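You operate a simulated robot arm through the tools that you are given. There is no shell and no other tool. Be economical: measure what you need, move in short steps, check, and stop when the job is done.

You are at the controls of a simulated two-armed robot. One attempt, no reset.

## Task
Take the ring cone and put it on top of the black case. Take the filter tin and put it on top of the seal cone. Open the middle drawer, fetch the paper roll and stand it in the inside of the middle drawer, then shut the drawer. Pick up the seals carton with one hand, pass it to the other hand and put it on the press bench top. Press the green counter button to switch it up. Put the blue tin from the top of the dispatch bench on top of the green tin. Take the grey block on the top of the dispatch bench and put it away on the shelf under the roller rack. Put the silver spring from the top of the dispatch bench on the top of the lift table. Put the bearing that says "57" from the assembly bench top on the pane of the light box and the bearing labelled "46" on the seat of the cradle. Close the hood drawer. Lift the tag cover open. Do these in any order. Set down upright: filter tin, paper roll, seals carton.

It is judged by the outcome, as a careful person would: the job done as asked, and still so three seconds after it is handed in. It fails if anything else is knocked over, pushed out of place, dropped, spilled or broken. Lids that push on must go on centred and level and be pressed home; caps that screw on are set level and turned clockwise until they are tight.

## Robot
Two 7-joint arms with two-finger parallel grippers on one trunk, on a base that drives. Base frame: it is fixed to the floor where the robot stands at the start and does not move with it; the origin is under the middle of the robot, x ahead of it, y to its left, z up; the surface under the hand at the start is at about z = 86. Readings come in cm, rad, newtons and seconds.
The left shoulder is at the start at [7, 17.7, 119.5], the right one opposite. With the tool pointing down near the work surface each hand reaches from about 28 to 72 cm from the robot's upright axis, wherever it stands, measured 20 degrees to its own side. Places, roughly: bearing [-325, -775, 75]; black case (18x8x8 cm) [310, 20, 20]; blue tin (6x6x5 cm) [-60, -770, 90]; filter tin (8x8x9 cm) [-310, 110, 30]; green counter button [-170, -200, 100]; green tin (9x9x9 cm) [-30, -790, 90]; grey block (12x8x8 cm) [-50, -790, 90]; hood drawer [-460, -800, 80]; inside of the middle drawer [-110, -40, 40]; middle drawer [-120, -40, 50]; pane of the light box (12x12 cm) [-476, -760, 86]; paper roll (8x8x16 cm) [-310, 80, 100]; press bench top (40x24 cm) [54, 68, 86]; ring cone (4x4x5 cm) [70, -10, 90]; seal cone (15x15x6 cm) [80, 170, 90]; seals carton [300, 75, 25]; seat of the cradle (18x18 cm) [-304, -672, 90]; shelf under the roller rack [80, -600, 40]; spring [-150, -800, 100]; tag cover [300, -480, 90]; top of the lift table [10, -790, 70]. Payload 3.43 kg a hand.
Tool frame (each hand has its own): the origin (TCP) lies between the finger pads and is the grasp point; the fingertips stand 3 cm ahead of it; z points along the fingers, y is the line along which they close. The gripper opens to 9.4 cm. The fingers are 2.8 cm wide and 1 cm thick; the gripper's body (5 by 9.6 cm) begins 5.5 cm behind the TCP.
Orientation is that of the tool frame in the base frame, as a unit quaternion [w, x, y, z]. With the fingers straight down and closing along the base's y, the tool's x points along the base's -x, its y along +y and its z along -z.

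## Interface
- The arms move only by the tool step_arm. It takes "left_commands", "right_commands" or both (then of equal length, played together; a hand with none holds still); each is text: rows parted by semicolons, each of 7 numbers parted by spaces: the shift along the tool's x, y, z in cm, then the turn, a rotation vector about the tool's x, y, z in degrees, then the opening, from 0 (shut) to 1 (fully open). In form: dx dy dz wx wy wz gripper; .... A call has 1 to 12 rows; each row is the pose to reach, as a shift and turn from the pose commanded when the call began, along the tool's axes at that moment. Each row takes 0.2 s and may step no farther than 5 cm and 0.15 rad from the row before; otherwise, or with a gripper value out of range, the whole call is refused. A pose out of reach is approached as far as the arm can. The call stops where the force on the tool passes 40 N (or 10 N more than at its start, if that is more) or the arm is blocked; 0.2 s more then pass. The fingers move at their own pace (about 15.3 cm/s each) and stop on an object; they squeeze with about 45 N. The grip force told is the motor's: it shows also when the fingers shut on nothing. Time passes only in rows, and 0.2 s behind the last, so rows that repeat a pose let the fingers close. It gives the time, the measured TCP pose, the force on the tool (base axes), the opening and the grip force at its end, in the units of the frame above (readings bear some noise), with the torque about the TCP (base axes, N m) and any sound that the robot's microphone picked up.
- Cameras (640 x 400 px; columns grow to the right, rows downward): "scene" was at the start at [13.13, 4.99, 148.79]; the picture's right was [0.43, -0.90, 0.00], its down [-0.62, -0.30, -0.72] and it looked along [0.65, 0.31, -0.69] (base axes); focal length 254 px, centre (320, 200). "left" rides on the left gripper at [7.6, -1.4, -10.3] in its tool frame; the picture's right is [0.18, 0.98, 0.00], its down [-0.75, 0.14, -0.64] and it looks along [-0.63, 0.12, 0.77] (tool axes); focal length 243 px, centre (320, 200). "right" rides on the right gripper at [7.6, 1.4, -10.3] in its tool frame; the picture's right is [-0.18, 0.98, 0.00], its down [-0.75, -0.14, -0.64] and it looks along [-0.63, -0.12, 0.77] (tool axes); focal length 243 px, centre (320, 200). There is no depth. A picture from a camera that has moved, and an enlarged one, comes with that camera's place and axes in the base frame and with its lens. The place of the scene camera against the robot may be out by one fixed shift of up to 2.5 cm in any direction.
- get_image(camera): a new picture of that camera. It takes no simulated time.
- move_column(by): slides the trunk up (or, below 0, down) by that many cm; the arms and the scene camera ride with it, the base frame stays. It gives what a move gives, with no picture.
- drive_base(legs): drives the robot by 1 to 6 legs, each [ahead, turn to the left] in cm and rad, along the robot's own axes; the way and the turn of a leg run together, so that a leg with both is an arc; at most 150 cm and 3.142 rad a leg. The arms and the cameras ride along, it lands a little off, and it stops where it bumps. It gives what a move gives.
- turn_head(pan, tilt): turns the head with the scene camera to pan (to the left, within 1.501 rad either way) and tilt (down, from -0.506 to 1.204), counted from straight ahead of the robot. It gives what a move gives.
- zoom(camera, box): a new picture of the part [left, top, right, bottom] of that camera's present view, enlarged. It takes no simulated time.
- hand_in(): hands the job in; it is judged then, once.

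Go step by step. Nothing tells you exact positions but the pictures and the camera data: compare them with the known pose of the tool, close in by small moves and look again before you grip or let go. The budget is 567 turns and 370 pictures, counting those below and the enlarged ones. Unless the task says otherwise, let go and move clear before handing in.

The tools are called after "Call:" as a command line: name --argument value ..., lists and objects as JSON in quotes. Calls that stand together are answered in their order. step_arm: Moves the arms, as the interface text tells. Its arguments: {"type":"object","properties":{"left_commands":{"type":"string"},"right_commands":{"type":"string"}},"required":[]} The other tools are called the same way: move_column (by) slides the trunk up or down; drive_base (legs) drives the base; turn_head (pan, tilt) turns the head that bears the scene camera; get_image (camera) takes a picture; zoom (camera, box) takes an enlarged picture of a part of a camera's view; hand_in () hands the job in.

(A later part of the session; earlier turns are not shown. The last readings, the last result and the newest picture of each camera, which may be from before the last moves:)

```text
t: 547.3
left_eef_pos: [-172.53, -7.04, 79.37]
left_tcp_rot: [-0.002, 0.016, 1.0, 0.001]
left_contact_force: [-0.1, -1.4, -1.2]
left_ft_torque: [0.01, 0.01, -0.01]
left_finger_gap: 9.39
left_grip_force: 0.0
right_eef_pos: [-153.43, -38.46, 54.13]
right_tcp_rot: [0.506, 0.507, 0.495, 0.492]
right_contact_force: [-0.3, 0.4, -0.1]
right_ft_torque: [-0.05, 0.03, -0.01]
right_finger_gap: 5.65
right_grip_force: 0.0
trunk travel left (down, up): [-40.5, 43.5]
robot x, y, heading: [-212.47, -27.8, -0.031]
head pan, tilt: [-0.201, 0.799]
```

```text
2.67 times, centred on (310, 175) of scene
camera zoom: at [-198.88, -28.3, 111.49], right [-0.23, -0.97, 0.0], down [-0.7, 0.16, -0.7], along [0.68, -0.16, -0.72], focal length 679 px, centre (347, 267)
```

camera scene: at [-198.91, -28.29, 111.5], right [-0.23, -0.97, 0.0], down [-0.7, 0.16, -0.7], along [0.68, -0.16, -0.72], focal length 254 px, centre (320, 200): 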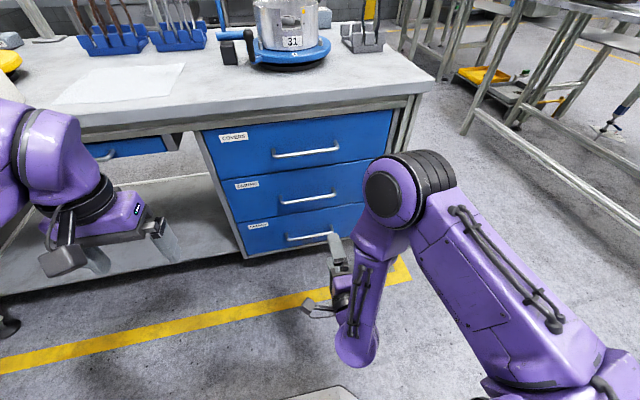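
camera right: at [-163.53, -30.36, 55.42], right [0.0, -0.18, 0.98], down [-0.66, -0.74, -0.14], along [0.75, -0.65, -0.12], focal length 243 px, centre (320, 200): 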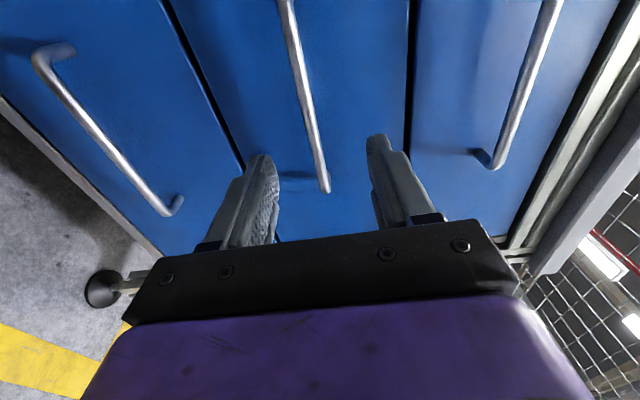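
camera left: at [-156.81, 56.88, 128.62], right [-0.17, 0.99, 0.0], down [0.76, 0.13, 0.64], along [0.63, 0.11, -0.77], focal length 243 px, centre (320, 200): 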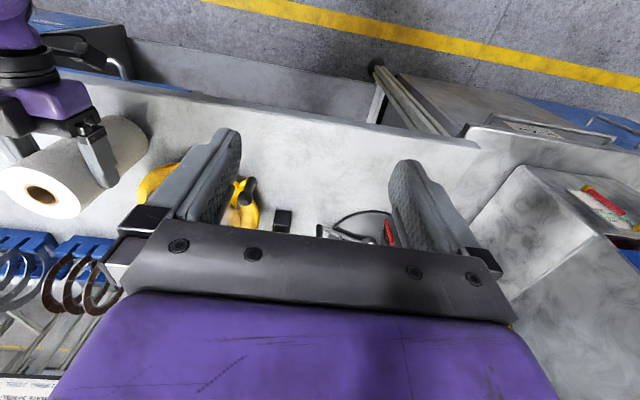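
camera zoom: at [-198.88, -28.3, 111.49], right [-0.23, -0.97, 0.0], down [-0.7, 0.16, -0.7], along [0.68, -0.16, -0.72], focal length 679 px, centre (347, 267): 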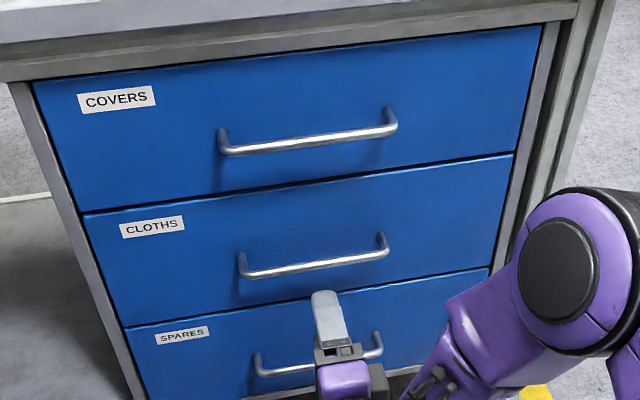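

Call:
step_arm --right_commands "0 -1 3 0 0 0 0.6; 0 -1 6 0 0 0 0.6; 0 -1 7.5 0 0 0 0.6"

Call:
get_image --camera "right"

```text
t: 548.1
left_eef_pos: [-172.59, -7.06, 79.46]
left_tcp_rot: [-0.002, 0.016, 1.0, 0.001]
left_contact_force: [-0.4, -0.8, -0.1]
left_ft_torque: [-0.01, -0.01, -0.01]
left_finger_gap: 9.42
left_grip_force: 0.0
right_eef_pos: [-146.21, -38.45, 53.19]
right_tcp_rot: [0.505, 0.507, 0.495, 0.492]
right_contact_force: [0.3, -0.4, 0.5]
right_ft_torque: [0.0, -0.01, 0.04]
right_finger_gap: 5.66
right_grip_force: 0.0
trunk travel left (down, up): [-40.5, 43.5]
robot x, y, heading: [-212.3, -27.79, -0.028]
head pan, tilt: [-0.201, 0.799]
```

```text
217 pictures are left
camera right: at [-156.09, -30.52, 54.58], right [0.0, -0.18, 0.98], down [-0.66, -0.74, -0.14], along [0.75, -0.65, -0.12], focal length 243 px, centre (320, 200)
```

right: 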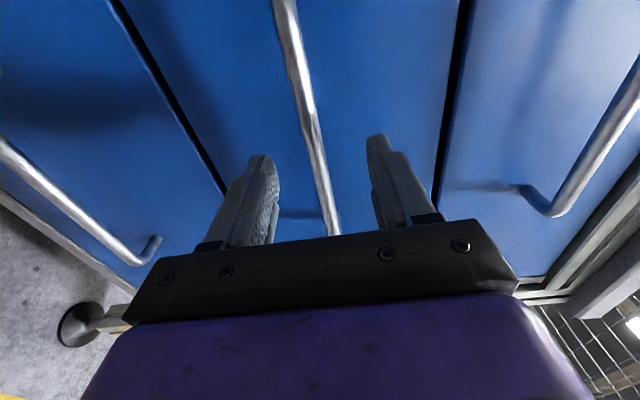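

Call:
step_arm --right_commands "0 0 0.6 0 0 0 0.6; 0 0 1.2 0 0 0 0.6; 0 0 1.6 0 0 0 0.6; 0 0 1.6 0 0 0 0; 0 0 1.6 0 0 0 0; 0 0 1.6 0 0 0 0"

```text
t: 549.5
left_eef_pos: [-172.47, -6.9, 79.37]
left_tcp_rot: [-0.002, 0.015, 1.0, 0.001]
left_contact_force: [0.0, -0.5, 0.8]
left_ft_torque: [-0.03, 0.0, 0.01]
left_finger_gap: 9.4
left_grip_force: 0.0
right_eef_pos: [-144.45, -38.6, 52.89]
right_tcp_rot: [0.504, 0.507, 0.496, 0.493]
right_contact_force: [-1.7, 0.0, -8.7]
right_ft_torque: [-0.02, 0.21, -0.01]
right_finger_gap: 1.16
right_grip_force: 44.9
trunk travel left (down, up): [-40.5, 43.5]
robot x, y, heading: [-212.39, -27.83, -0.028]
head pan, tilt: [-0.201, 0.799]
```

Call:
step_arm --right_commands "0 0 -1.5 0 0 0 0; 0 0 -4 0 0 0 0; 0 0 -7 0 0 0 0; 0 0 -10 0 0 0 0; 0 0 -13 0 0 0 0; 0 0 -16 0 0 0 0; 0 0 -19 0 0 0 0; 0 0 -22 0 0 0 0"

Call:
get_image --camera "scene"

```text
t: 551.1
left_eef_pos: [-172.38, -7.05, 79.5]
left_tcp_rot: [-0.002, 0.017, 1.0, 0.001]
left_contact_force: [-0.2, -0.1, 0.0]
left_ft_torque: [0.02, 0.03, 0.02]
left_finger_gap: 9.39
left_grip_force: 0.0
right_eef_pos: [-162.83, -38.48, 52.99]
right_tcp_rot: [0.505, 0.512, 0.496, 0.487]
right_contact_force: [-1.8, -4.9, -20.4]
right_ft_torque: [0.25, 0.74, 0.06]
right_finger_gap: 1.17
right_grip_force: 45.1
trunk travel left (down, up): [-40.5, 43.5]
robot x, y, heading: [-212.45, -27.82, -0.03]
head pan, tilt: [-0.201, 0.799]
stopped in row 7 (right hand): the force on the tool passed its limit at 41 N (the readings are from after the stop); the commanded pose is now the measured one
```

```text
216 pictures are left
camera scene: at [-198.74, -28.41, 111.47], right [-0.23, -0.97, 0.0], down [-0.7, 0.16, -0.7], along [0.68, -0.16, -0.72], focal length 254 px, centre (320, 200)
```

scene: 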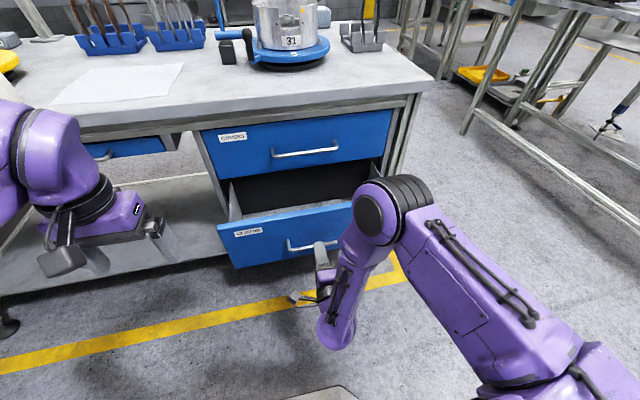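

Call:
step_arm --right_commands "0 -0.3 0 0 0 0 0; 0 -0.4 -1.5 0 0 0 0; 0 -0.4 -3 0 0 0 0; 0 -0.4 -5 0 0 0 0; 0 -0.4 -7 0 0 0 0; 0 -0.4 -9 0 0 0 0"

```text
t: 552.5
left_eef_pos: [-172.56, -7.09, 79.53]
left_tcp_rot: [-0.001, 0.017, 1.0, 0.002]
left_contact_force: [0.6, 0.7, -0.5]
left_ft_torque: [0.01, 0.01, -0.02]
left_finger_gap: 9.41
left_grip_force: 0.1
right_eef_pos: [-171.78, -38.44, 52.78]
right_tcp_rot: [0.508, 0.51, 0.493, 0.489]
right_contact_force: [-1.3, -21.0, 11.0]
right_ft_torque: [0.17, -0.31, 0.25]
right_finger_gap: 1.17
right_grip_force: 45.3
trunk travel left (down, up): [-40.5, 43.5]
robot x, y, heading: [-212.48, -27.35, -0.034]
head pan, tilt: [-0.201, 0.799]
```

The drawer is open about 27 cm. I release the handle, raise the trunk and fetch the roll with the left hand.

Call:
step_arm --right_commands "0 0 0 0 0 0 0.5; 0 0 0 0 0 0 0.6; 0 0 -3 0 0 0 0.6; 0 0 -6 0 0 0 0.6"

Call:
move_column --by 38

Call:
drive_base --legs '[[0, 1.6], [36, 0], [0, -1.571], [14, 0]]'

Call:
turn_head --pan 0.1 --tilt 0.7

Call:
get_image --camera "scene"

Call:
get_image --camera "left"

```text
t: 553.5
left_eef_pos: [-172.56, -6.94, 79.42]
left_tcp_rot: [-0.002, 0.016, 1.0, 0.001]
left_contact_force: [-0.4, 0.1, 0.3]
left_ft_torque: [0.01, -0.01, 0.0]
left_finger_gap: 9.42
left_grip_force: 0.0
right_eef_pos: [-174.31, -38.04, 53.03]
right_tcp_rot: [0.505, 0.51, 0.495, 0.489]
right_contact_force: [0.3, 1.4, -0.3]
right_ft_torque: [0.01, -0.01, 0.0]
right_finger_gap: 5.64
right_grip_force: 0.1
right hand out of reach, approached as far as the arm can: row 3, 4
trunk travel left (down, up): [-40.5, 43.5]
robot x, y, heading: [-212.61, -27.62, -0.029]
head pan, tilt: [-0.201, 0.799]
```

```text
t: 557.1
left_eef_pos: [-172.52, -6.89, 117.4]
left_tcp_rot: [-0.001, 0.015, 1.0, 0.001]
left_contact_force: [-0.4, 0.5, 0.5]
left_ft_torque: [0.0, 0.03, 0.02]
left_finger_gap: 9.4
left_grip_force: 0.1
right_eef_pos: [-174.24, -37.94, 91.05]
right_tcp_rot: [0.506, 0.51, 0.495, 0.489]
right_contact_force: [0.0, -0.5, 0.0]
right_ft_torque: [-0.02, -0.03, 0.01]
right_finger_gap: 5.64
right_grip_force: 0.1
trunk travel left (down, up): [-78.5, 5.5]
robot x, y, heading: [-212.58, -27.53, -0.03]
head pan, tilt: [-0.201, 0.799]
```

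```text
t: 568.1
left_eef_pos: [-159.1, 29.1, 117.51]
left_tcp_rot: [-0.001, 0.009, 1.0, 0.002]
left_contact_force: [-0.6, 0.3, -0.5]
left_ft_torque: [0.0, -0.02, -0.02]
left_finger_gap: 9.39
left_grip_force: 0.1
right_eef_pos: [-160.31, -1.9, 91.13]
right_tcp_rot: [0.502, 0.506, 0.5, 0.492]
right_contact_force: [-0.7, -0.1, -0.3]
right_ft_torque: [0.03, 0.02, 0.02]
right_finger_gap: 5.65
right_grip_force: 0.1
trunk travel left (down, up): [-78.5, 5.5]
robot x, y, heading: [-198.4, 7.62, -0.015]
head pan, tilt: [-0.201, 0.799]
```

```text
t: 568.9
left_eef_pos: [-158.84, 29.23, 117.42]
left_tcp_rot: [-0.002, 0.007, 1.0, 0.001]
left_contact_force: [-0.4, -0.2, 0.6]
left_ft_torque: [-0.01, 0.01, -0.02]
left_finger_gap: 9.38
left_grip_force: 0.1
right_eef_pos: [-160.16, -1.76, 91.13]
right_tcp_rot: [0.502, 0.506, 0.499, 0.493]
right_contact_force: [-0.1, 0.5, -0.2]
right_ft_torque: [0.01, 0.02, 0.01]
right_finger_gap: 5.63
right_grip_force: 0.1
trunk travel left (down, up): [-78.5, 5.5]
robot x, y, heading: [-198.45, 7.41, -0.014]
head pan, tilt: [0.099, 0.7]
```

```text
215 pictures are left
camera scene: at [-184.32, 9.82, 150.31], right [0.09, -1.0, 0.0], down [-0.64, -0.06, -0.76], along [0.76, 0.07, -0.64], focal length 254 px, centre (320, 200)
```

scene: 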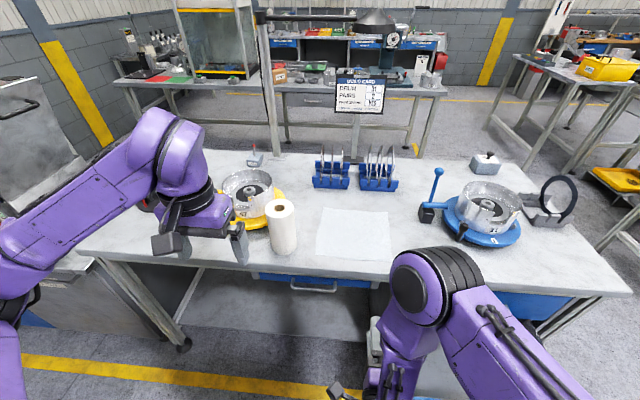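

```text
214 pictures are left
camera left: at [-166.47, 27.83, 127.64], right [-0.17, 0.99, 0.0], down [0.76, 0.13, 0.64], along [0.63, 0.11, -0.77], focal length 243 px, centre (320, 200)
```

left: 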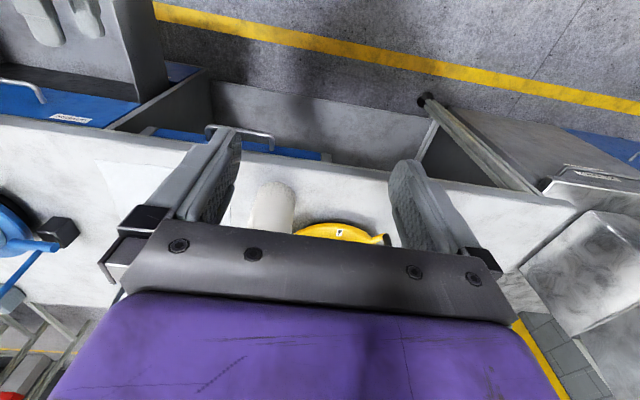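

Call:
step_arm --left_commands "-3.5 -0.8 2 0 0 0 1; -7.5 -1.6 4 0 0 0 1; -11.5 -2.4 6 0 0 0 1; -15.5 -3.2 7 0 0 0 1; -19.5 -4 8 0 0 0 1; -22.5 -4.6 8 0 0 0 1"

Call:
get_image --camera "left"

```text
t: 570.3
left_eef_pos: [-136.54, 24.08, 109.24]
left_tcp_rot: [-0.002, 0.009, 1.0, 0.002]
left_contact_force: [0.6, 0.4, 0.6]
left_ft_torque: [0.02, 0.02, 0.03]
left_finger_gap: 9.4
left_grip_force: 0.0
right_eef_pos: [-160.11, -2.03, 91.12]
right_tcp_rot: [0.501, 0.507, 0.5, 0.492]
right_contact_force: [0.0, 0.4, -0.9]
right_ft_torque: [-0.01, 0.04, 0.01]
right_finger_gap: 5.66
right_grip_force: 0.0
trunk travel left (down, up): [-78.5, 5.5]
robot x, y, heading: [-198.59, 7.57, -0.007]
head pan, tilt: [0.099, 0.7]
```

```text
213 pictures are left
camera left: at [-144.02, 22.68, 119.52], right [-0.17, 0.99, 0.0], down [0.76, 0.13, 0.64], along [0.63, 0.11, -0.77], focal length 243 px, centre (320, 200)
```

left: 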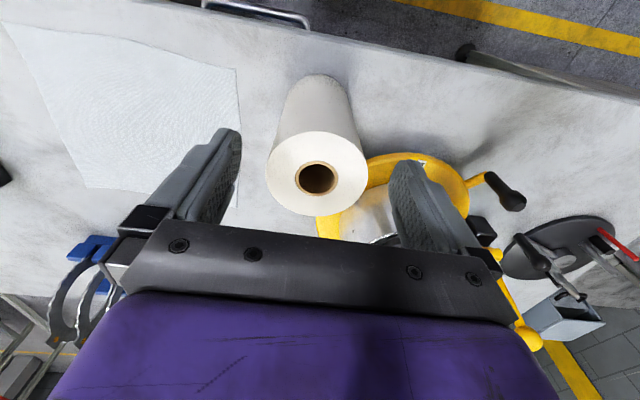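

Call:
step_arm --left_commands "-2 0.1 0 0 0 0 1; -3.2 0.1 1 0 0 0 1; -3.2 0.1 4 0 0 0 1; -3.2 0.1 6 0 0 0 1"

Call:
get_image --camera "left"

```text
t: 571.3
left_eef_pos: [-133.35, 24.12, 103.22]
left_tcp_rot: [-0.001, 0.009, 1.0, 0.002]
left_contact_force: [-1.7, -0.8, -0.6]
left_ft_torque: [-0.01, 0.0, 0.02]
left_finger_gap: 9.4
left_grip_force: 0.1
right_eef_pos: [-160.19, -1.91, 91.09]
right_tcp_rot: [0.502, 0.507, 0.499, 0.492]
right_contact_force: [-0.2, 0.0, -0.3]
right_ft_torque: [-0.01, -0.01, -0.01]
right_finger_gap: 5.65
right_grip_force: 0.1
trunk travel left (down, up): [-78.5, 5.5]
robot x, y, heading: [-198.56, 7.73, -0.016]
head pan, tilt: [0.099, 0.7]
```

```text
212 pictures are left
camera left: at [-140.9, 22.81, 113.54], right [-0.17, 0.99, 0.0], down [0.76, 0.13, 0.64], along [0.63, 0.11, -0.77], focal length 243 px, centre (320, 200)
```

left: 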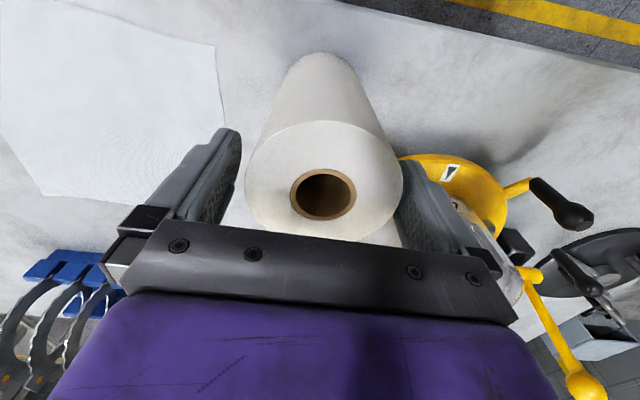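

Call:
step_arm --left_commands "0 0.3 0 0 0 0 1; 0 0.3 2 0 0 0 1; 0 0.3 3.2 0 0 0 1; 0 0.3 3.2 0 0 0 0.5; 0 0.3 3.2 0 0 0 0; 0 0.3 3.2 0 0 0 0; 0 0.3 3.2 0 0 0 0; 0 0.3 0 0 0 0 0; 0 0.3 -4 0 0 0 0; 0 0.3 -8 0 0 0 0; 0 0.3 -12 0 0 0 0"

Call:
get_image --camera "scene"

```text
t: 573.7
left_eef_pos: [-133.15, 24.31, 115.45]
left_tcp_rot: [-0.002, 0.009, 1.0, 0.0]
left_contact_force: [-0.6, 0.5, -4.5]
left_ft_torque: [0.0, 0.01, 0.0]
left_finger_gap: 8.03
left_grip_force: 45.3
right_eef_pos: [-160.21, -2.01, 91.06]
right_tcp_rot: [0.502, 0.507, 0.499, 0.492]
right_contact_force: [-0.2, 0.3, -0.7]
right_ft_torque: [0.01, 0.0, 0.01]
right_finger_gap: 5.65
right_grip_force: 0.0
trunk travel left (down, up): [-78.5, 5.5]
robot x, y, heading: [-198.71, 7.53, -0.01]
head pan, tilt: [0.099, 0.7]
```

```text
211 pictures are left
camera scene: at [-184.43, 9.74, 150.32], right [0.09, -1.0, 0.0], down [-0.64, -0.06, -0.77], along [0.76, 0.07, -0.64], focal length 254 px, centre (320, 200)
```

scene: 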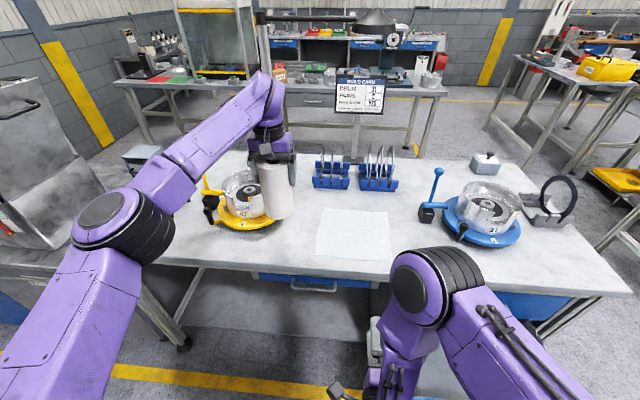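

Call:
step_arm --left_commands "4 0 -1 0 0 0 0; 8 0 -2 0 0 0 0; 12 0 -2 0 0 0 0; 16 0 -2 0 0 0 0; 19 0 -2 0 0 0 0; 19 0 -2 0 0 0 0" --right_commands "-3 0 0 0 0 0 0.6; -6 0 0 0 0 0 0.6; -9 0 0 0 0 0 0.6; -12 0 0 0 0 0 0.6; -15 0 0 0 0 0 0.6; -18 0 0 0 0 0 0.6"

Call:
drive_base --legs '[[-14, 0], [0, -1.561], [57, 0], [0, 1.571]]'

Call:
turn_head --pan 0.0 --tilt 0.8

Call:
get_image --camera "scene"

```text
t: 575.1
left_eef_pos: [-151.86, 25.0, 117.29]
left_tcp_rot: [-0.002, 0.008, 1.0, 0.001]
left_contact_force: [0.1, 0.2, -4.0]
left_ft_torque: [0.02, 0.01, -0.04]
left_finger_gap: 8.05
left_grip_force: 45.1
right_eef_pos: [-159.65, -19.94, 91.05]
right_tcp_rot: [0.5, 0.508, 0.501, 0.491]
right_contact_force: [0.9, -0.2, -0.2]
right_ft_torque: [-0.02, 0.02, 0.0]
right_finger_gap: 5.64
right_grip_force: 0.1
right hand out of reach, approached as far as the arm can: row 4, 5, 6
trunk travel left (down, up): [-78.5, 5.5]
robot x, y, heading: [-198.71, 7.92, -0.009]
head pan, tilt: [0.099, 0.7]
```

```text
t: 586.8
left_eef_pos: [-165.16, -29.7, 117.39]
left_tcp_rot: [-0.002, -0.002, 1.0, 0.001]
left_contact_force: [0.5, 0.9, -4.0]
left_ft_torque: [0.01, 0.0, 0.03]
left_finger_gap: 8.05
left_grip_force: 45.1
right_eef_pos: [-171.84, -74.84, 91.18]
right_tcp_rot: [0.496, 0.502, 0.505, 0.497]
right_contact_force: [-1.5, -0.2, 0.5]
right_ft_torque: [0.0, -0.02, -0.01]
right_finger_gap: 5.63
right_grip_force: 0.1
trunk travel left (down, up): [-78.5, 5.5]
robot x, y, heading: [-211.55, -47.62, 0.01]
head pan, tilt: [0.099, 0.7]
```

```text
t: 587.4
left_eef_pos: [-165.1, -29.76, 117.31]
left_tcp_rot: [-0.001, -0.002, 1.0, 0.001]
left_contact_force: [0.3, 0.1, -4.6]
left_ft_torque: [-0.02, 0.0, 0.01]
left_finger_gap: 8.04
left_grip_force: 45.0
right_eef_pos: [-171.9, -74.69, 91.18]
right_tcp_rot: [0.496, 0.502, 0.505, 0.496]
right_contact_force: [-0.2, 0.2, 1.1]
right_ft_torque: [0.02, 0.0, -0.02]
right_finger_gap: 5.64
right_grip_force: 0.0
trunk travel left (down, up): [-78.5, 5.5]
robot x, y, heading: [-211.36, -47.98, 0.011]
head pan, tilt: [0.0, 0.799]
```

```text
210 pictures are left
camera scene: at [-197.46, -46.36, 149.49], right [0.01, -1.0, 0.0], down [-0.72, -0.01, -0.7], along [0.7, 0.01, -0.72], focal length 254 px, centre (320, 200)
```

scene: 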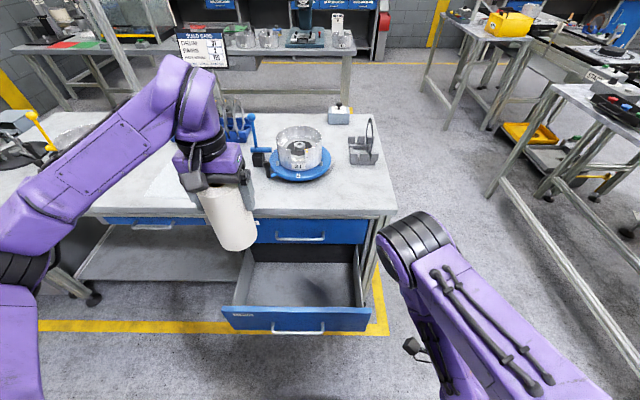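

Call:
move_column --by -36

Call:
get_image --camera "scene"

Call:
get_image --camera "left"

```text
t: 590.9
left_eef_pos: [-165.04, -29.82, 81.37]
left_tcp_rot: [-0.001, -0.001, 1.0, 0.002]
left_contact_force: [0.0, -0.2, -4.9]
left_ft_torque: [-0.01, 0.01, -0.01]
left_finger_gap: 8.06
left_grip_force: 45.2
right_eef_pos: [-171.95, -74.61, 55.14]
right_tcp_rot: [0.495, 0.503, 0.505, 0.496]
right_contact_force: [0.3, -0.8, 0.4]
right_ft_torque: [0.0, 0.01, 0.0]
right_finger_gap: 5.65
right_grip_force: 0.0
trunk travel left (down, up): [-42.5, 41.5]
robot x, y, heading: [-211.38, -48.06, 0.007]
head pan, tilt: [0.0, 0.799]
```

```text
209 pictures are left
camera scene: at [-197.49, -46.38, 113.49], right [0.01, -1.0, 0.0], down [-0.72, -0.01, -0.7], along [0.7, 0.01, -0.72], focal length 254 px, centre (320, 200)
```

scene: 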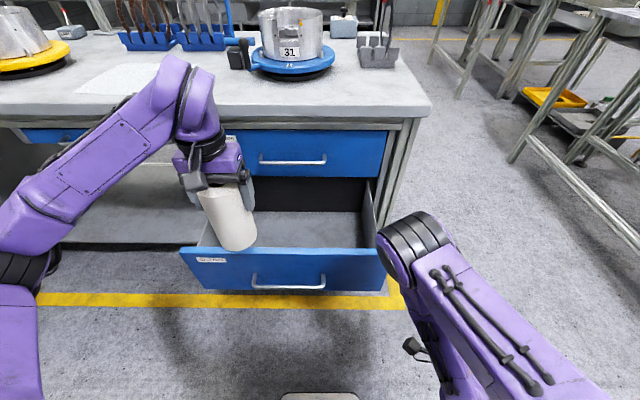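

```text
208 pictures are left
camera left: at [-172.66, -31.24, 91.58], right [-0.19, 0.98, 0.0], down [0.76, 0.14, 0.64], along [0.63, 0.12, -0.77], focal length 243 px, centre (320, 200)
```

left: 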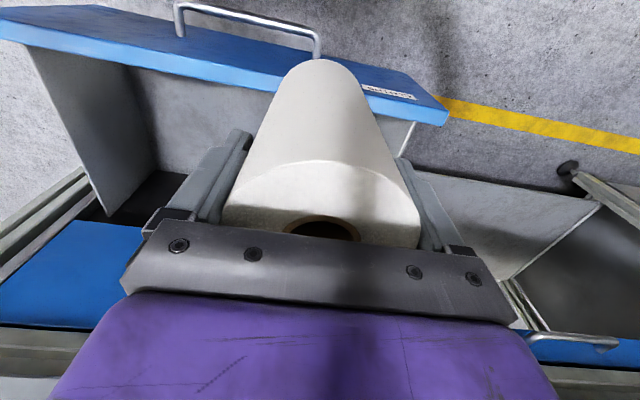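

Call:
step_arm --left_commands "-2 -2.5 0 0 0 0 0; -5 -5 0 0 0 0 0; -8 -7.5 0 0 0 0 0; -10.5 -8 0 0 0 0 0; -10.5 -8 3 0 0 0 0"

Call:
zoom --camera "scene" --box '[160, 120, 420, 310]'

Call:
get_image --camera "left"

```text
t: 592.1
left_eef_pos: [-154.69, -37.84, 78.34]
left_tcp_rot: [-0.002, -0.001, 1.0, 0.001]
left_contact_force: [0.1, 0.3, -4.3]
left_ft_torque: [0.02, 0.0, -0.01]
left_finger_gap: 8.02
left_grip_force: 45.2
right_eef_pos: [-172.05, -74.73, 55.23]
right_tcp_rot: [0.496, 0.503, 0.505, 0.496]
right_contact_force: [0.2, 0.7, 0.3]
right_ft_torque: [0.02, 0.01, -0.01]
right_finger_gap: 5.65
right_grip_force: 0.2
trunk travel left (down, up): [-42.5, 41.5]
robot x, y, heading: [-211.41, -47.8, 0.013]
head pan, tilt: [0.0, 0.799]
```

```text
2.11 times, centred on (290, 215) of scene
camera zoom: at [-197.41, -46.36, 113.48], right [0.01, -1.0, 0.0], down [-0.72, -0.01, -0.7], along [0.7, 0.01, -0.72], focal length 536 px, centre (383, 168)
```

zoom: 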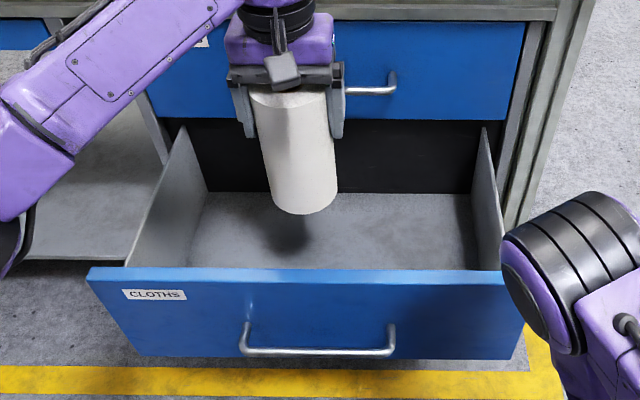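

```text
206 pictures are left
camera left: at [-162.16, -39.38, 88.53], right [-0.19, 0.98, 0.0], down [0.76, 0.14, 0.64], along [0.63, 0.12, -0.77], focal length 243 px, centre (320, 200)
```

left: 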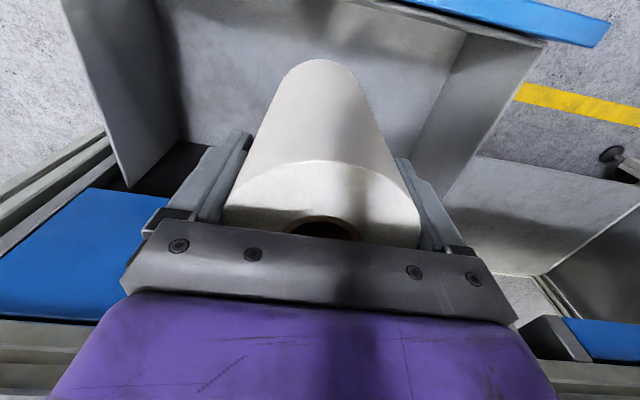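

Call:
step_arm --left_commands "0 0 4 0 0 0 0; 0 0 8 0 0 0 0; 0 0 12 0 0 0 0; 0 0 14 0 0 0 0; 0 0 15 0 0 0 0; 0 0 15.5 0 0 0 0; 0 0 16 0 0 0 0; 0 0 16.5 0 0 0 0; 0 0 17 0 0 0 0; 0 0 17.5 0 0 0 0; 0 0 18 0 0 0 0; 0 0 18.5 0 0 0 0"

```text
t: 594.7
left_eef_pos: [-154.65, -37.69, 59.73]
left_tcp_rot: [-0.002, -0.002, 1.0, 0.0]
left_contact_force: [0.2, -0.9, -5.1]
left_ft_torque: [-0.05, 0.04, -0.03]
left_finger_gap: 8.05
left_grip_force: 44.7
right_eef_pos: [-171.94, -74.62, 55.14]
right_tcp_rot: [0.496, 0.503, 0.505, 0.496]
right_contact_force: [-0.6, 0.5, -0.5]
right_ft_torque: [0.0, -0.03, 0.01]
right_finger_gap: 5.65
right_grip_force: 0.1
trunk travel left (down, up): [-42.5, 41.5]
robot x, y, heading: [-211.34, -48.5, 0.009]
head pan, tilt: [0.0, 0.799]
```

Call:
step_arm --left_commands "0 0 0.4 0 0 0 0; 0 0 0.8 0 0 0 0; 0 0 1.2 0 0 0 0; 0 0 1.6 0 0 0 0; 0 0 2 0 0 0 0; 0 0 2.4 0 0 0 0; 0 0 2.8 0 0 0 0; 0 0 3.2 0 0 0 0"

Call:
zoom --camera "scene" --box '[160, 120, 420, 310]'

```text
t: 596.5
left_eef_pos: [-154.59, -37.72, 56.54]
left_tcp_rot: [-0.002, -0.002, 1.0, 0.001]
left_contact_force: [1.0, -0.2, -5.1]
left_ft_torque: [0.01, 0.0, -0.03]
left_finger_gap: 8.05
left_grip_force: 45.0
right_eef_pos: [-171.9, -74.75, 55.19]
right_tcp_rot: [0.496, 0.502, 0.505, 0.497]
right_contact_force: [-0.2, 0.3, 0.4]
right_ft_torque: [0.01, 0.02, 0.03]
right_finger_gap: 5.66
right_grip_force: 0.1
trunk travel left (down, up): [-42.5, 41.5]
robot x, y, heading: [-211.4, -48.03, 0.009]
head pan, tilt: [0.0, 0.799]
```

```text
2.11 times, centred on (290, 215) of scene
camera zoom: at [-197.46, -46.4, 113.48], right [0.01, -1.0, 0.0], down [-0.72, -0.01, -0.7], along [0.7, 0.01, -0.72], focal length 536 px, centre (383, 168)
```

zoom: 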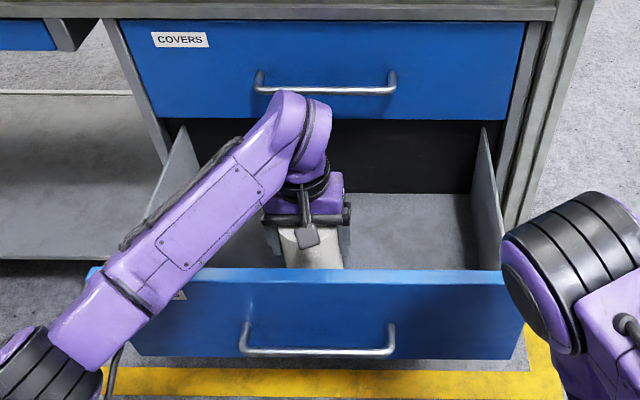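

Call:
step_arm --left_commands "0 0 0.4 0 0 0 0; 0 0 0.8 0 0 0 0; 0 0 1.2 0 0 0 0; 0 0 1.6 0 0 0 0; 0 0 2 0 0 0 0; 0 0 2.4 0 0 0 0; 0 0 2.8 0 0 0 0; 0 0 3.2 0 0 0 0"

```text
t: 597.9
left_eef_pos: [-154.61, -37.83, 54.83]
left_tcp_rot: [0.003, -0.001, 1.0, -0.001]
left_contact_force: [1.9, 2.2, 19.0]
left_ft_torque: [0.57, 0.54, 0.01]
left_finger_gap: 8.03
left_grip_force: 45.5
right_eef_pos: [-171.98, -74.78, 55.17]
right_tcp_rot: [0.495, 0.503, 0.505, 0.496]
right_contact_force: [-0.2, 0.1, -0.4]
right_ft_torque: [0.02, 0.03, 0.01]
right_finger_gap: 5.63
right_grip_force: 0.1
trunk travel left (down, up): [-42.5, 41.5]
robot x, y, heading: [-211.27, -47.8, 0.012]
head pan, tilt: [0.0, 0.799]
stopped in row 6 (left hand): the force on the tool passed its limit at 46 N (the readings are from after the stop); the commanded pose is now the measured one
```

Call:
step_arm --left_commands "0 0 -0.4 0 0 0 0; 0 0 -0.4 0 0 0 0.92; 0 0 -0.4 0 0 0 1; 0 0 -0.4 0 0 0 1; 0 0 -3 0 0 0 1; 0 0 -7 0 0 0 1; 0 0 -11 0 0 0 1; 0 0 -15 0 0 0 1; 0 0 -19 0 0 0 1; 0 0 -23 0 0 0 1; 4 2 -25 0 0 0 1; 8 5 -25 0 0 0 1"

Call:
zoom --camera "scene" --box '[160, 120, 420, 310]'

```text
t: 600.5
left_eef_pos: [-162.53, -32.9, 79.71]
left_tcp_rot: [0.0, 0.0, 1.0, -0.001]
left_contact_force: [-0.1, -0.7, 0.3]
left_ft_torque: [-0.01, -0.01, -0.03]
left_finger_gap: 9.42
left_grip_force: 0.1
right_eef_pos: [-172.0, -74.65, 55.31]
right_tcp_rot: [0.496, 0.502, 0.505, 0.496]
right_contact_force: [0.6, 0.4, 1.0]
right_ft_torque: [-0.03, -0.01, 0.01]
right_finger_gap: 5.63
right_grip_force: 0.1
trunk travel left (down, up): [-42.5, 41.5]
robot x, y, heading: [-211.44, -47.78, 0.012]
head pan, tilt: [0.0, 0.799]
```

```text
2.11 times, centred on (290, 215) of scene
camera zoom: at [-197.58, -46.3, 113.5], right [0.01, -1.0, 0.0], down [-0.72, -0.01, -0.7], along [0.7, 0.01, -0.72], focal length 536 px, centre (383, 168)
```

zoom: 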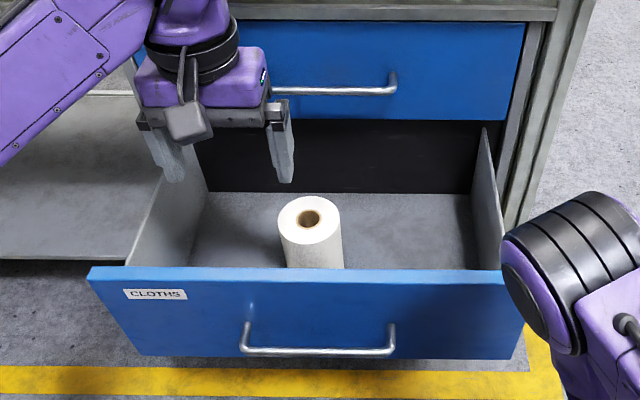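

Call:
step_arm --right_commands "0 4 0 0 0 0 0; 0 8 0 0 0 0 0; 0 12 0 0 0 0 0; 4 13 0 0 0 0 0; 8 13 0 0 0 0 0; 12 13 0 0 0 0 0; 16 13 0 0 0 0 0; 20 13 0 0 0 0 0; 24 13 0 0 0 0 0; 28 13 0 0 0 0 0; 32 13 0 0 0 0 0; 34 13 0 0 0 0 0" --left_commands "1 3 -2 0 0 0 1; 2 6 -4 0 0 0 1; 3 9 -6 0 0 0 1; 4 12 -8 0 0 0 1; 4 15 -10 0 0 0 1; 4 18 -12 0 0 0 1; 4 20 -13 0 0 0 1; 4 20 -13 0 0 0 1; 4 20 -13 0 0 0 1; 4 20 -13 0 0 0 1; 4 20 -13 0 0 0 1; 4 20 -13 0 0 0 1"

Call:
get_image --camera "scene"

```text
t: 603.1
left_eef_pos: [-166.78, -12.54, 92.4]
left_tcp_rot: [0.0, -0.002, 1.0, 0.0]
left_contact_force: [-0.2, -0.9, -0.2]
left_ft_torque: [-0.02, 0.02, 0.01]
left_finger_gap: 9.4
left_grip_force: 0.1
right_eef_pos: [-171.73, -40.59, 68.38]
right_tcp_rot: [0.497, 0.503, 0.505, 0.495]
right_contact_force: [0.5, -0.3, -0.2]
right_ft_torque: [0.0, -0.03, 0.02]
right_finger_gap: 0.01
right_grip_force: 33.4
right hand out of reach, approached as far as the arm can: row 2, 3, 4, 5, 6, 7
trunk travel left (down, up): [-42.5, 41.5]
robot x, y, heading: [-211.41, -48.12, 0.008]
head pan, tilt: [0.0, 0.799]
```

```text
203 pictures are left
camera scene: at [-197.52, -46.37, 113.49], right [0.01, -1.0, 0.0], down [-0.72, -0.01, -0.7], along [0.7, 0.01, -0.72], focal length 254 px, centre (320, 200)
```

scene: 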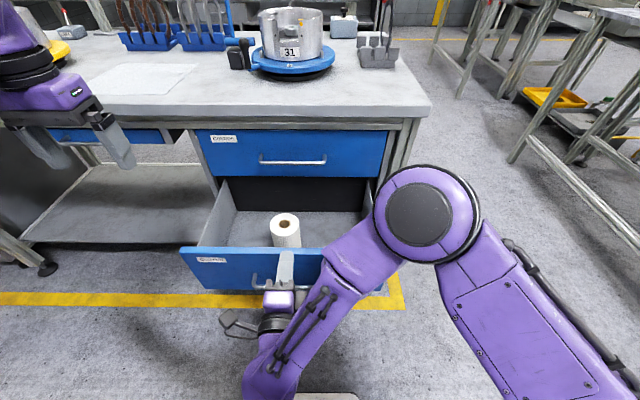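

Call:
step_arm --right_commands "0 -3 0 0 0 0 0; 0 -6 0 0 0 0 0; 0 -9.5 0 0 0 0 0; 0 -9.5 1.2 0 0 0 0; 0 -9.5 2.4 0 0 0 0; 0 -9.5 3.6 0 0 0 0; 0 -9.5 4.8 0 0 0 0; 0 -9.5 6 0 0 0 0; 0 -9.5 7.2 0 0 0 0; 0 -9.5 8.4 0 0 0 0"

Call:
get_image --camera "scene"

```text
t: 605.3
left_eef_pos: [-166.82, -12.61, 92.62]
left_tcp_rot: [0.0, -0.002, 1.0, -0.001]
left_contact_force: [0.1, 0.7, -1.2]
left_ft_torque: [-0.01, -0.01, -0.01]
left_finger_gap: 9.4
left_grip_force: 0.0
right_eef_pos: [-163.52, -40.76, 58.45]
right_tcp_rot: [0.496, 0.502, 0.505, 0.496]
right_contact_force: [-0.3, 0.0, 0.1]
right_ft_torque: [0.0, -0.05, 0.02]
right_finger_gap: 0.05
right_grip_force: 33.2
trunk travel left (down, up): [-42.5, 41.5]
robot x, y, heading: [-211.37, -47.79, 0.006]
head pan, tilt: [0.0, 0.799]
```

```text
202 pictures are left
camera scene: at [-197.51, -46.37, 113.49], right [0.01, -1.0, 0.0], down [-0.72, -0.01, -0.7], along [0.7, 0.01, -0.72], focal length 254 px, centre (320, 200)
```

scene: 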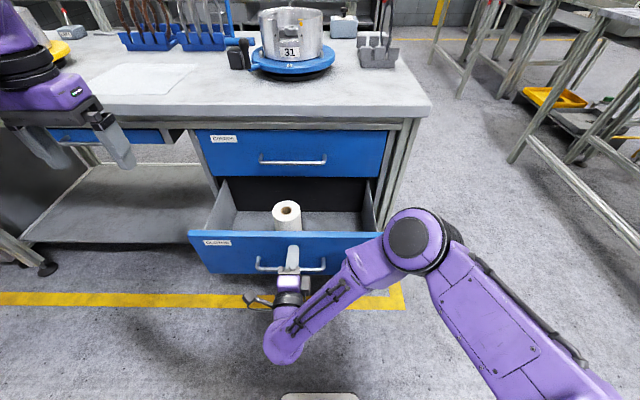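

Call:
step_arm --right_commands "0 0 1.2 0 0 0 0; 0 0 2.4 0 0 0 0; 0 0 3.6 0 0 0 0; 0 0 4.8 0 0 0 0; 0 0 6 0 0 0 0; 0 0 7.2 0 0 0 0; 0 0 8.4 0 0 0 0; 0 0 9.6 0 0 0 0; 0 0 10.8 0 0 0 0; 0 0 12 0 0 0 0; 0 0 13.2 0 0 0 0; 0 0 14.4 0 0 0 0"

Call:
step_arm --right_commands "0 0 1 0 0 0 0; 0 0 2 0 0 0 0; 0 0 3 0 0 0 0; 0 0 4 0 0 0 0; 0 0 5 0 0 0 0; 0 0 6 0 0 0 0; 0 0 7 0 0 0 0; 0 0 8 0 0 0 0; 0 0 9 0 0 0 0; 0 0 10 0 0 0 0"

Call:
get_image --camera "scene"

```text
t: 607.9
left_eef_pos: [-166.78, -12.51, 92.45]
left_tcp_rot: [0.001, -0.001, 1.0, 0.0]
left_contact_force: [0.4, 0.2, 0.1]
left_ft_torque: [-0.03, -0.01, 0.02]
left_finger_gap: 9.4
left_grip_force: 0.1
right_eef_pos: [-149.13, -40.5, 58.31]
right_tcp_rot: [0.496, 0.502, 0.505, 0.496]
right_contact_force: [0.1, 0.5, 0.9]
right_ft_torque: [0.03, -0.01, 0.0]
right_finger_gap: 0.01
right_grip_force: 33.1
trunk travel left (down, up): [-42.5, 41.5]
robot x, y, heading: [-211.02, -48.29, 0.008]
head pan, tilt: [0.0, 0.799]
```

```text
t: 609.9
left_eef_pos: [-167.16, -12.71, 92.79]
left_tcp_rot: [0.002, -0.001, 1.0, 0.0]
left_contact_force: [-0.2, -0.6, 0.9]
left_ft_torque: [-0.02, 0.01, -0.05]
left_finger_gap: 9.43
left_grip_force: 0.1
right_eef_pos: [-141.18, -40.5, 58.07]
right_tcp_rot: [0.495, 0.505, 0.505, 0.495]
right_contact_force: [-26.6, -6.2, 11.5]
right_ft_torque: [0.03, -0.53, -0.5]
right_finger_gap: 0.0
right_grip_force: 33.3
trunk travel left (down, up): [-42.5, 41.5]
robot x, y, heading: [-211.33, -48.14, 0.009]
head pan, tilt: [0.0, 0.799]
stopped in row 10 (right hand): the force on the tool passed its limit at 55 N (the readings are from after the stop); the commanded pose is now the measured one
```

```text
201 pictures are left
camera scene: at [-198.14, -46.5, 113.59], right [0.01, -1.0, 0.0], down [-0.71, 0.0, -0.7], along [0.7, 0.0, -0.71], focal length 254 px, centre (320, 200)
```

scene: 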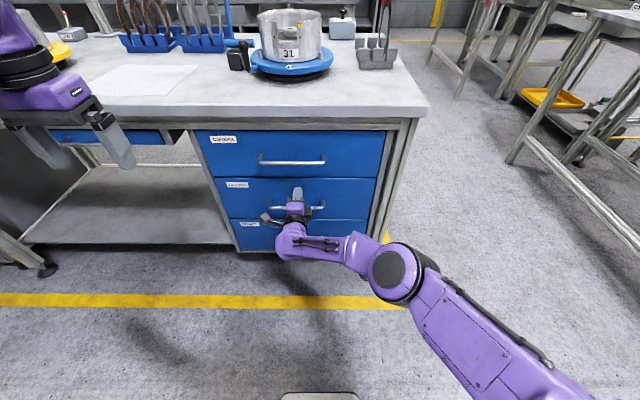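

The drawer is shut. I retract and restore the right hand to pointing down.

Call:
step_arm --right_commands "0 0 -4 0 0 0 0; 0 0 -8 0 0 0 0; 0 0 -12 0 0 0 0; 0 0 -16 0 0 0 0; 0 0 -20 0 0 0 0; 0 0 -24 0 0 0 0"

Call:
step_arm --right_commands "-1 0 0 0 0 -8 0; -2 0 0 0 0 -16 0; -4 0 0 0 0 -24 0; -6 0 0 0 0 -32 0; -8 0 0 0 0 -40 0; -10 0 0 0 0 -48 0; -12 0 0 0 0 -56 0; -14 0 0 0 0 -64 0; -14 0 0 0 0 -72 0; -14 0 0 0 0 -80 0; -14 0 0 0 0 -88 0; -14 0 0 0 0 -90 0"

Call:
step_arm --right_commands "0 0 0 0 8 0 0.3; 0 0 0 0 16 0 0.6; 0 0 0 0 24 0 1; 0 0 0 0 32 0 1; 0 0 0 0 40 0 1; 0 0 0 0 48 0 1; 0 0 0 0 56 0 1; 0 0 0 0 64 0 1; 0 0 0 0 72 0 1; 0 0 0 0 80 0 1; 0 0 0 0 88 0 1; 0 0 0 0 90 0 1"

Call:
zoom --camera "scene" --box '[160, 100, 440, 290]'

```text
t: 611.3
left_eef_pos: [-166.84, -12.62, 92.52]
left_tcp_rot: [0.0, -0.001, 1.0, 0.001]
left_contact_force: [-0.2, 0.2, -0.2]
left_ft_torque: [0.01, 0.03, 0.01]
left_finger_gap: 9.39
left_grip_force: 0.0
right_eef_pos: [-165.05, -40.53, 58.14]
right_tcp_rot: [0.493, 0.505, 0.508, 0.495]
right_contact_force: [0.4, -0.4, 0.0]
right_ft_torque: [-0.04, 0.01, -0.02]
right_finger_gap: 0.03
right_grip_force: 33.3
trunk travel left (down, up): [-42.5, 41.5]
robot x, y, heading: [-211.45, -48.1, 0.01]
head pan, tilt: [0.0, 0.799]
```

```text
t: 613.9
left_eef_pos: [-166.73, -12.56, 92.47]
left_tcp_rot: [0.0, -0.001, 1.0, 0.0]
left_contact_force: [0.2, 0.1, -0.4]
left_ft_torque: [-0.01, 0.01, 0.0]
left_finger_gap: 9.4
left_grip_force: 0.1
right_eef_pos: [-164.82, -54.53, 58.27]
right_tcp_rot: [0.699, -0.002, 0.716, 0.0]
right_contact_force: [0.0, 1.1, 0.0]
right_ft_torque: [0.03, -0.04, 0.02]
right_finger_gap: 0.0
right_grip_force: 33.4
trunk travel left (down, up): [-42.5, 41.5]
robot x, y, heading: [-211.24, -48.14, 0.005]
head pan, tilt: [0.0, 0.799]
```

```text
t: 616.5
left_eef_pos: [-166.91, -12.64, 92.47]
left_tcp_rot: [0.0, -0.001, 1.0, 0.0]
left_contact_force: [0.3, -0.2, 0.5]
left_ft_torque: [0.0, -0.02, 0.0]
left_finger_gap: 9.42
left_grip_force: 0.2
right_eef_pos: [-164.85, -54.52, 58.31]
right_tcp_rot: [-0.013, -0.002, 1.0, -0.001]
right_contact_force: [-0.2, -0.4, 0.1]
right_ft_torque: [-0.01, -0.01, 0.0]
right_finger_gap: 9.38
right_grip_force: 0.0
trunk travel left (down, up): [-42.5, 41.5]
robot x, y, heading: [-211.46, -48.17, 0.008]
head pan, tilt: [0.0, 0.799]
```

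```text
2.11 times, centred on (300, 195) of scene
camera zoom: at [-197.6, -46.42, 113.49], right [0.01, -1.0, 0.0], down [-0.72, -0.01, -0.7], along [0.7, 0.01, -0.72], focal length 536 px, centre (362, 210)
```

zoom: 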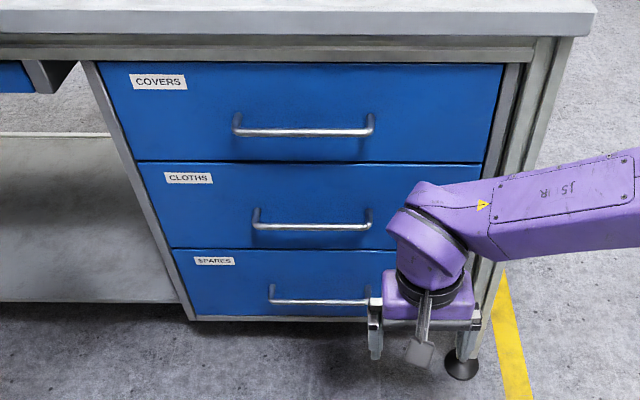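

Call:
move_column --by 38

Call:
drive_base --legs '[[-5, 0], [0, -1.45], [75, 0]]'

Call:
turn_head --pan 0.3 --tilt 0.6

Call:
get_image --camera "scene"

```text
t: 620.1
left_eef_pos: [-166.8, -12.64, 130.48]
left_tcp_rot: [-0.001, -0.001, 1.0, 0.0]
left_contact_force: [0.9, 0.9, 0.2]
left_ft_torque: [0.01, 0.0, 0.0]
left_finger_gap: 9.41
left_grip_force: 0.1
right_eef_pos: [-164.79, -54.61, 96.36]
right_tcp_rot: [-0.012, -0.002, 1.0, 0.0]
right_contact_force: [0.0, -0.3, 0.1]
right_ft_torque: [-0.01, 0.01, 0.0]
right_finger_gap: 9.39
right_grip_force: 0.0
trunk travel left (down, up): [-80.5, 3.5]
robot x, y, heading: [-211.7, -47.57, 0.005]
head pan, tilt: [0.0, 0.799]
```

```text
t: 628.4
left_eef_pos: [-167.52, -164.5, 130.56]
left_tcp_rot: [0.001, 0.666, 0.746, -0.001]
left_contact_force: [0.0, 0.1, -0.3]
left_ft_torque: [-0.04, 0.01, 0.0]
left_finger_gap: 9.39
left_grip_force: 0.0
right_eef_pos: [-208.87, -171.18, 96.37]
right_tcp_rot: [-0.01, 0.666, 0.746, 0.007]
right_contact_force: [0.3, 0.1, 0.3]
right_ft_torque: [-0.01, 0.0, -0.01]
right_finger_gap: 9.41
right_grip_force: 0.0
trunk travel left (down, up): [-80.5, 3.5]
robot x, y, heading: [-207.79, -124.34, -1.458]
head pan, tilt: [0.0, 0.799]
```

```text
t: 629.2
left_eef_pos: [-167.63, -164.67, 130.5]
left_tcp_rot: [0.0, 0.668, 0.745, 0.0]
left_contact_force: [0.3, -0.7, 0.0]
left_ft_torque: [-0.03, -0.01, -0.01]
left_finger_gap: 9.39
left_grip_force: 0.2
right_eef_pos: [-209.09, -171.32, 96.43]
right_tcp_rot: [-0.01, 0.665, 0.746, 0.008]
right_contact_force: [-0.7, 0.0, 0.5]
right_ft_torque: [0.01, 0.0, 0.02]
right_finger_gap: 9.41
right_grip_force: 0.0
trunk travel left (down, up): [-80.5, 3.5]
robot x, y, heading: [-207.24, -124.2, -1.454]
head pan, tilt: [0.3, 0.6]
```

```text
199 pictures are left
camera scene: at [-202.71, -135.91, 153.17], right [-0.91, -0.4, 0.0], down [-0.23, 0.52, -0.82], along [0.33, -0.75, -0.57], focal length 254 px, centre (320, 200)
```

scene: 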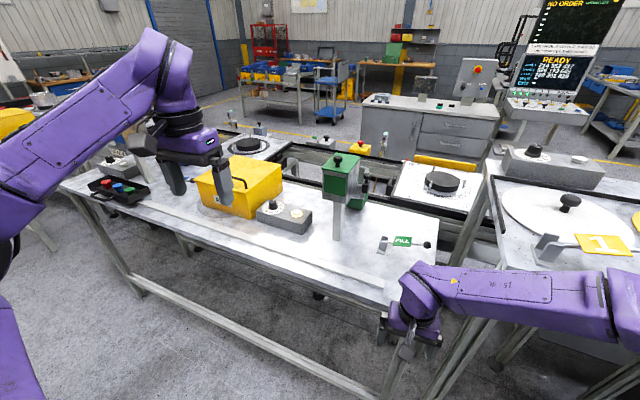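

Call:
zoom --camera "scene" --box '[60, 130, 440, 290]'

Call:
zoom --camera "scene" --box '[230, 150, 370, 250]'

```text
1.68 times, centred on (250, 210) of scene
camera zoom: at [-202.71, -135.91, 153.17], right [-0.91, -0.4, 0.0], down [-0.23, 0.52, -0.82], along [0.33, -0.75, -0.57], focal length 429 px, centre (438, 183)
```

zoom: 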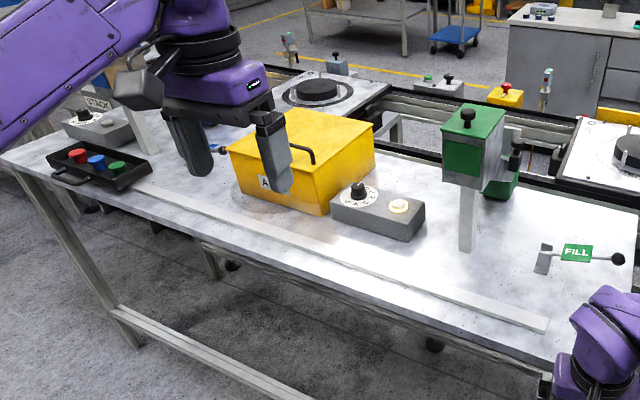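

```text
4.00 times, centred on (300, 200) of scene
camera zoom: at [-202.71, -135.91, 153.17], right [-0.91, -0.4, 0.0], down [-0.23, 0.52, -0.82], along [0.33, -0.75, -0.57], focal length 1018 px, centre (400, 200)
```

zoom: 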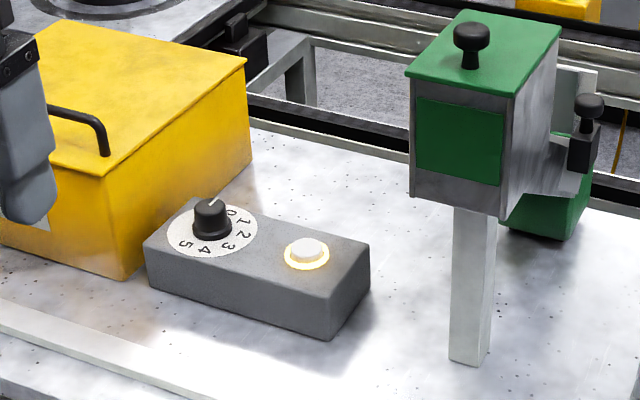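

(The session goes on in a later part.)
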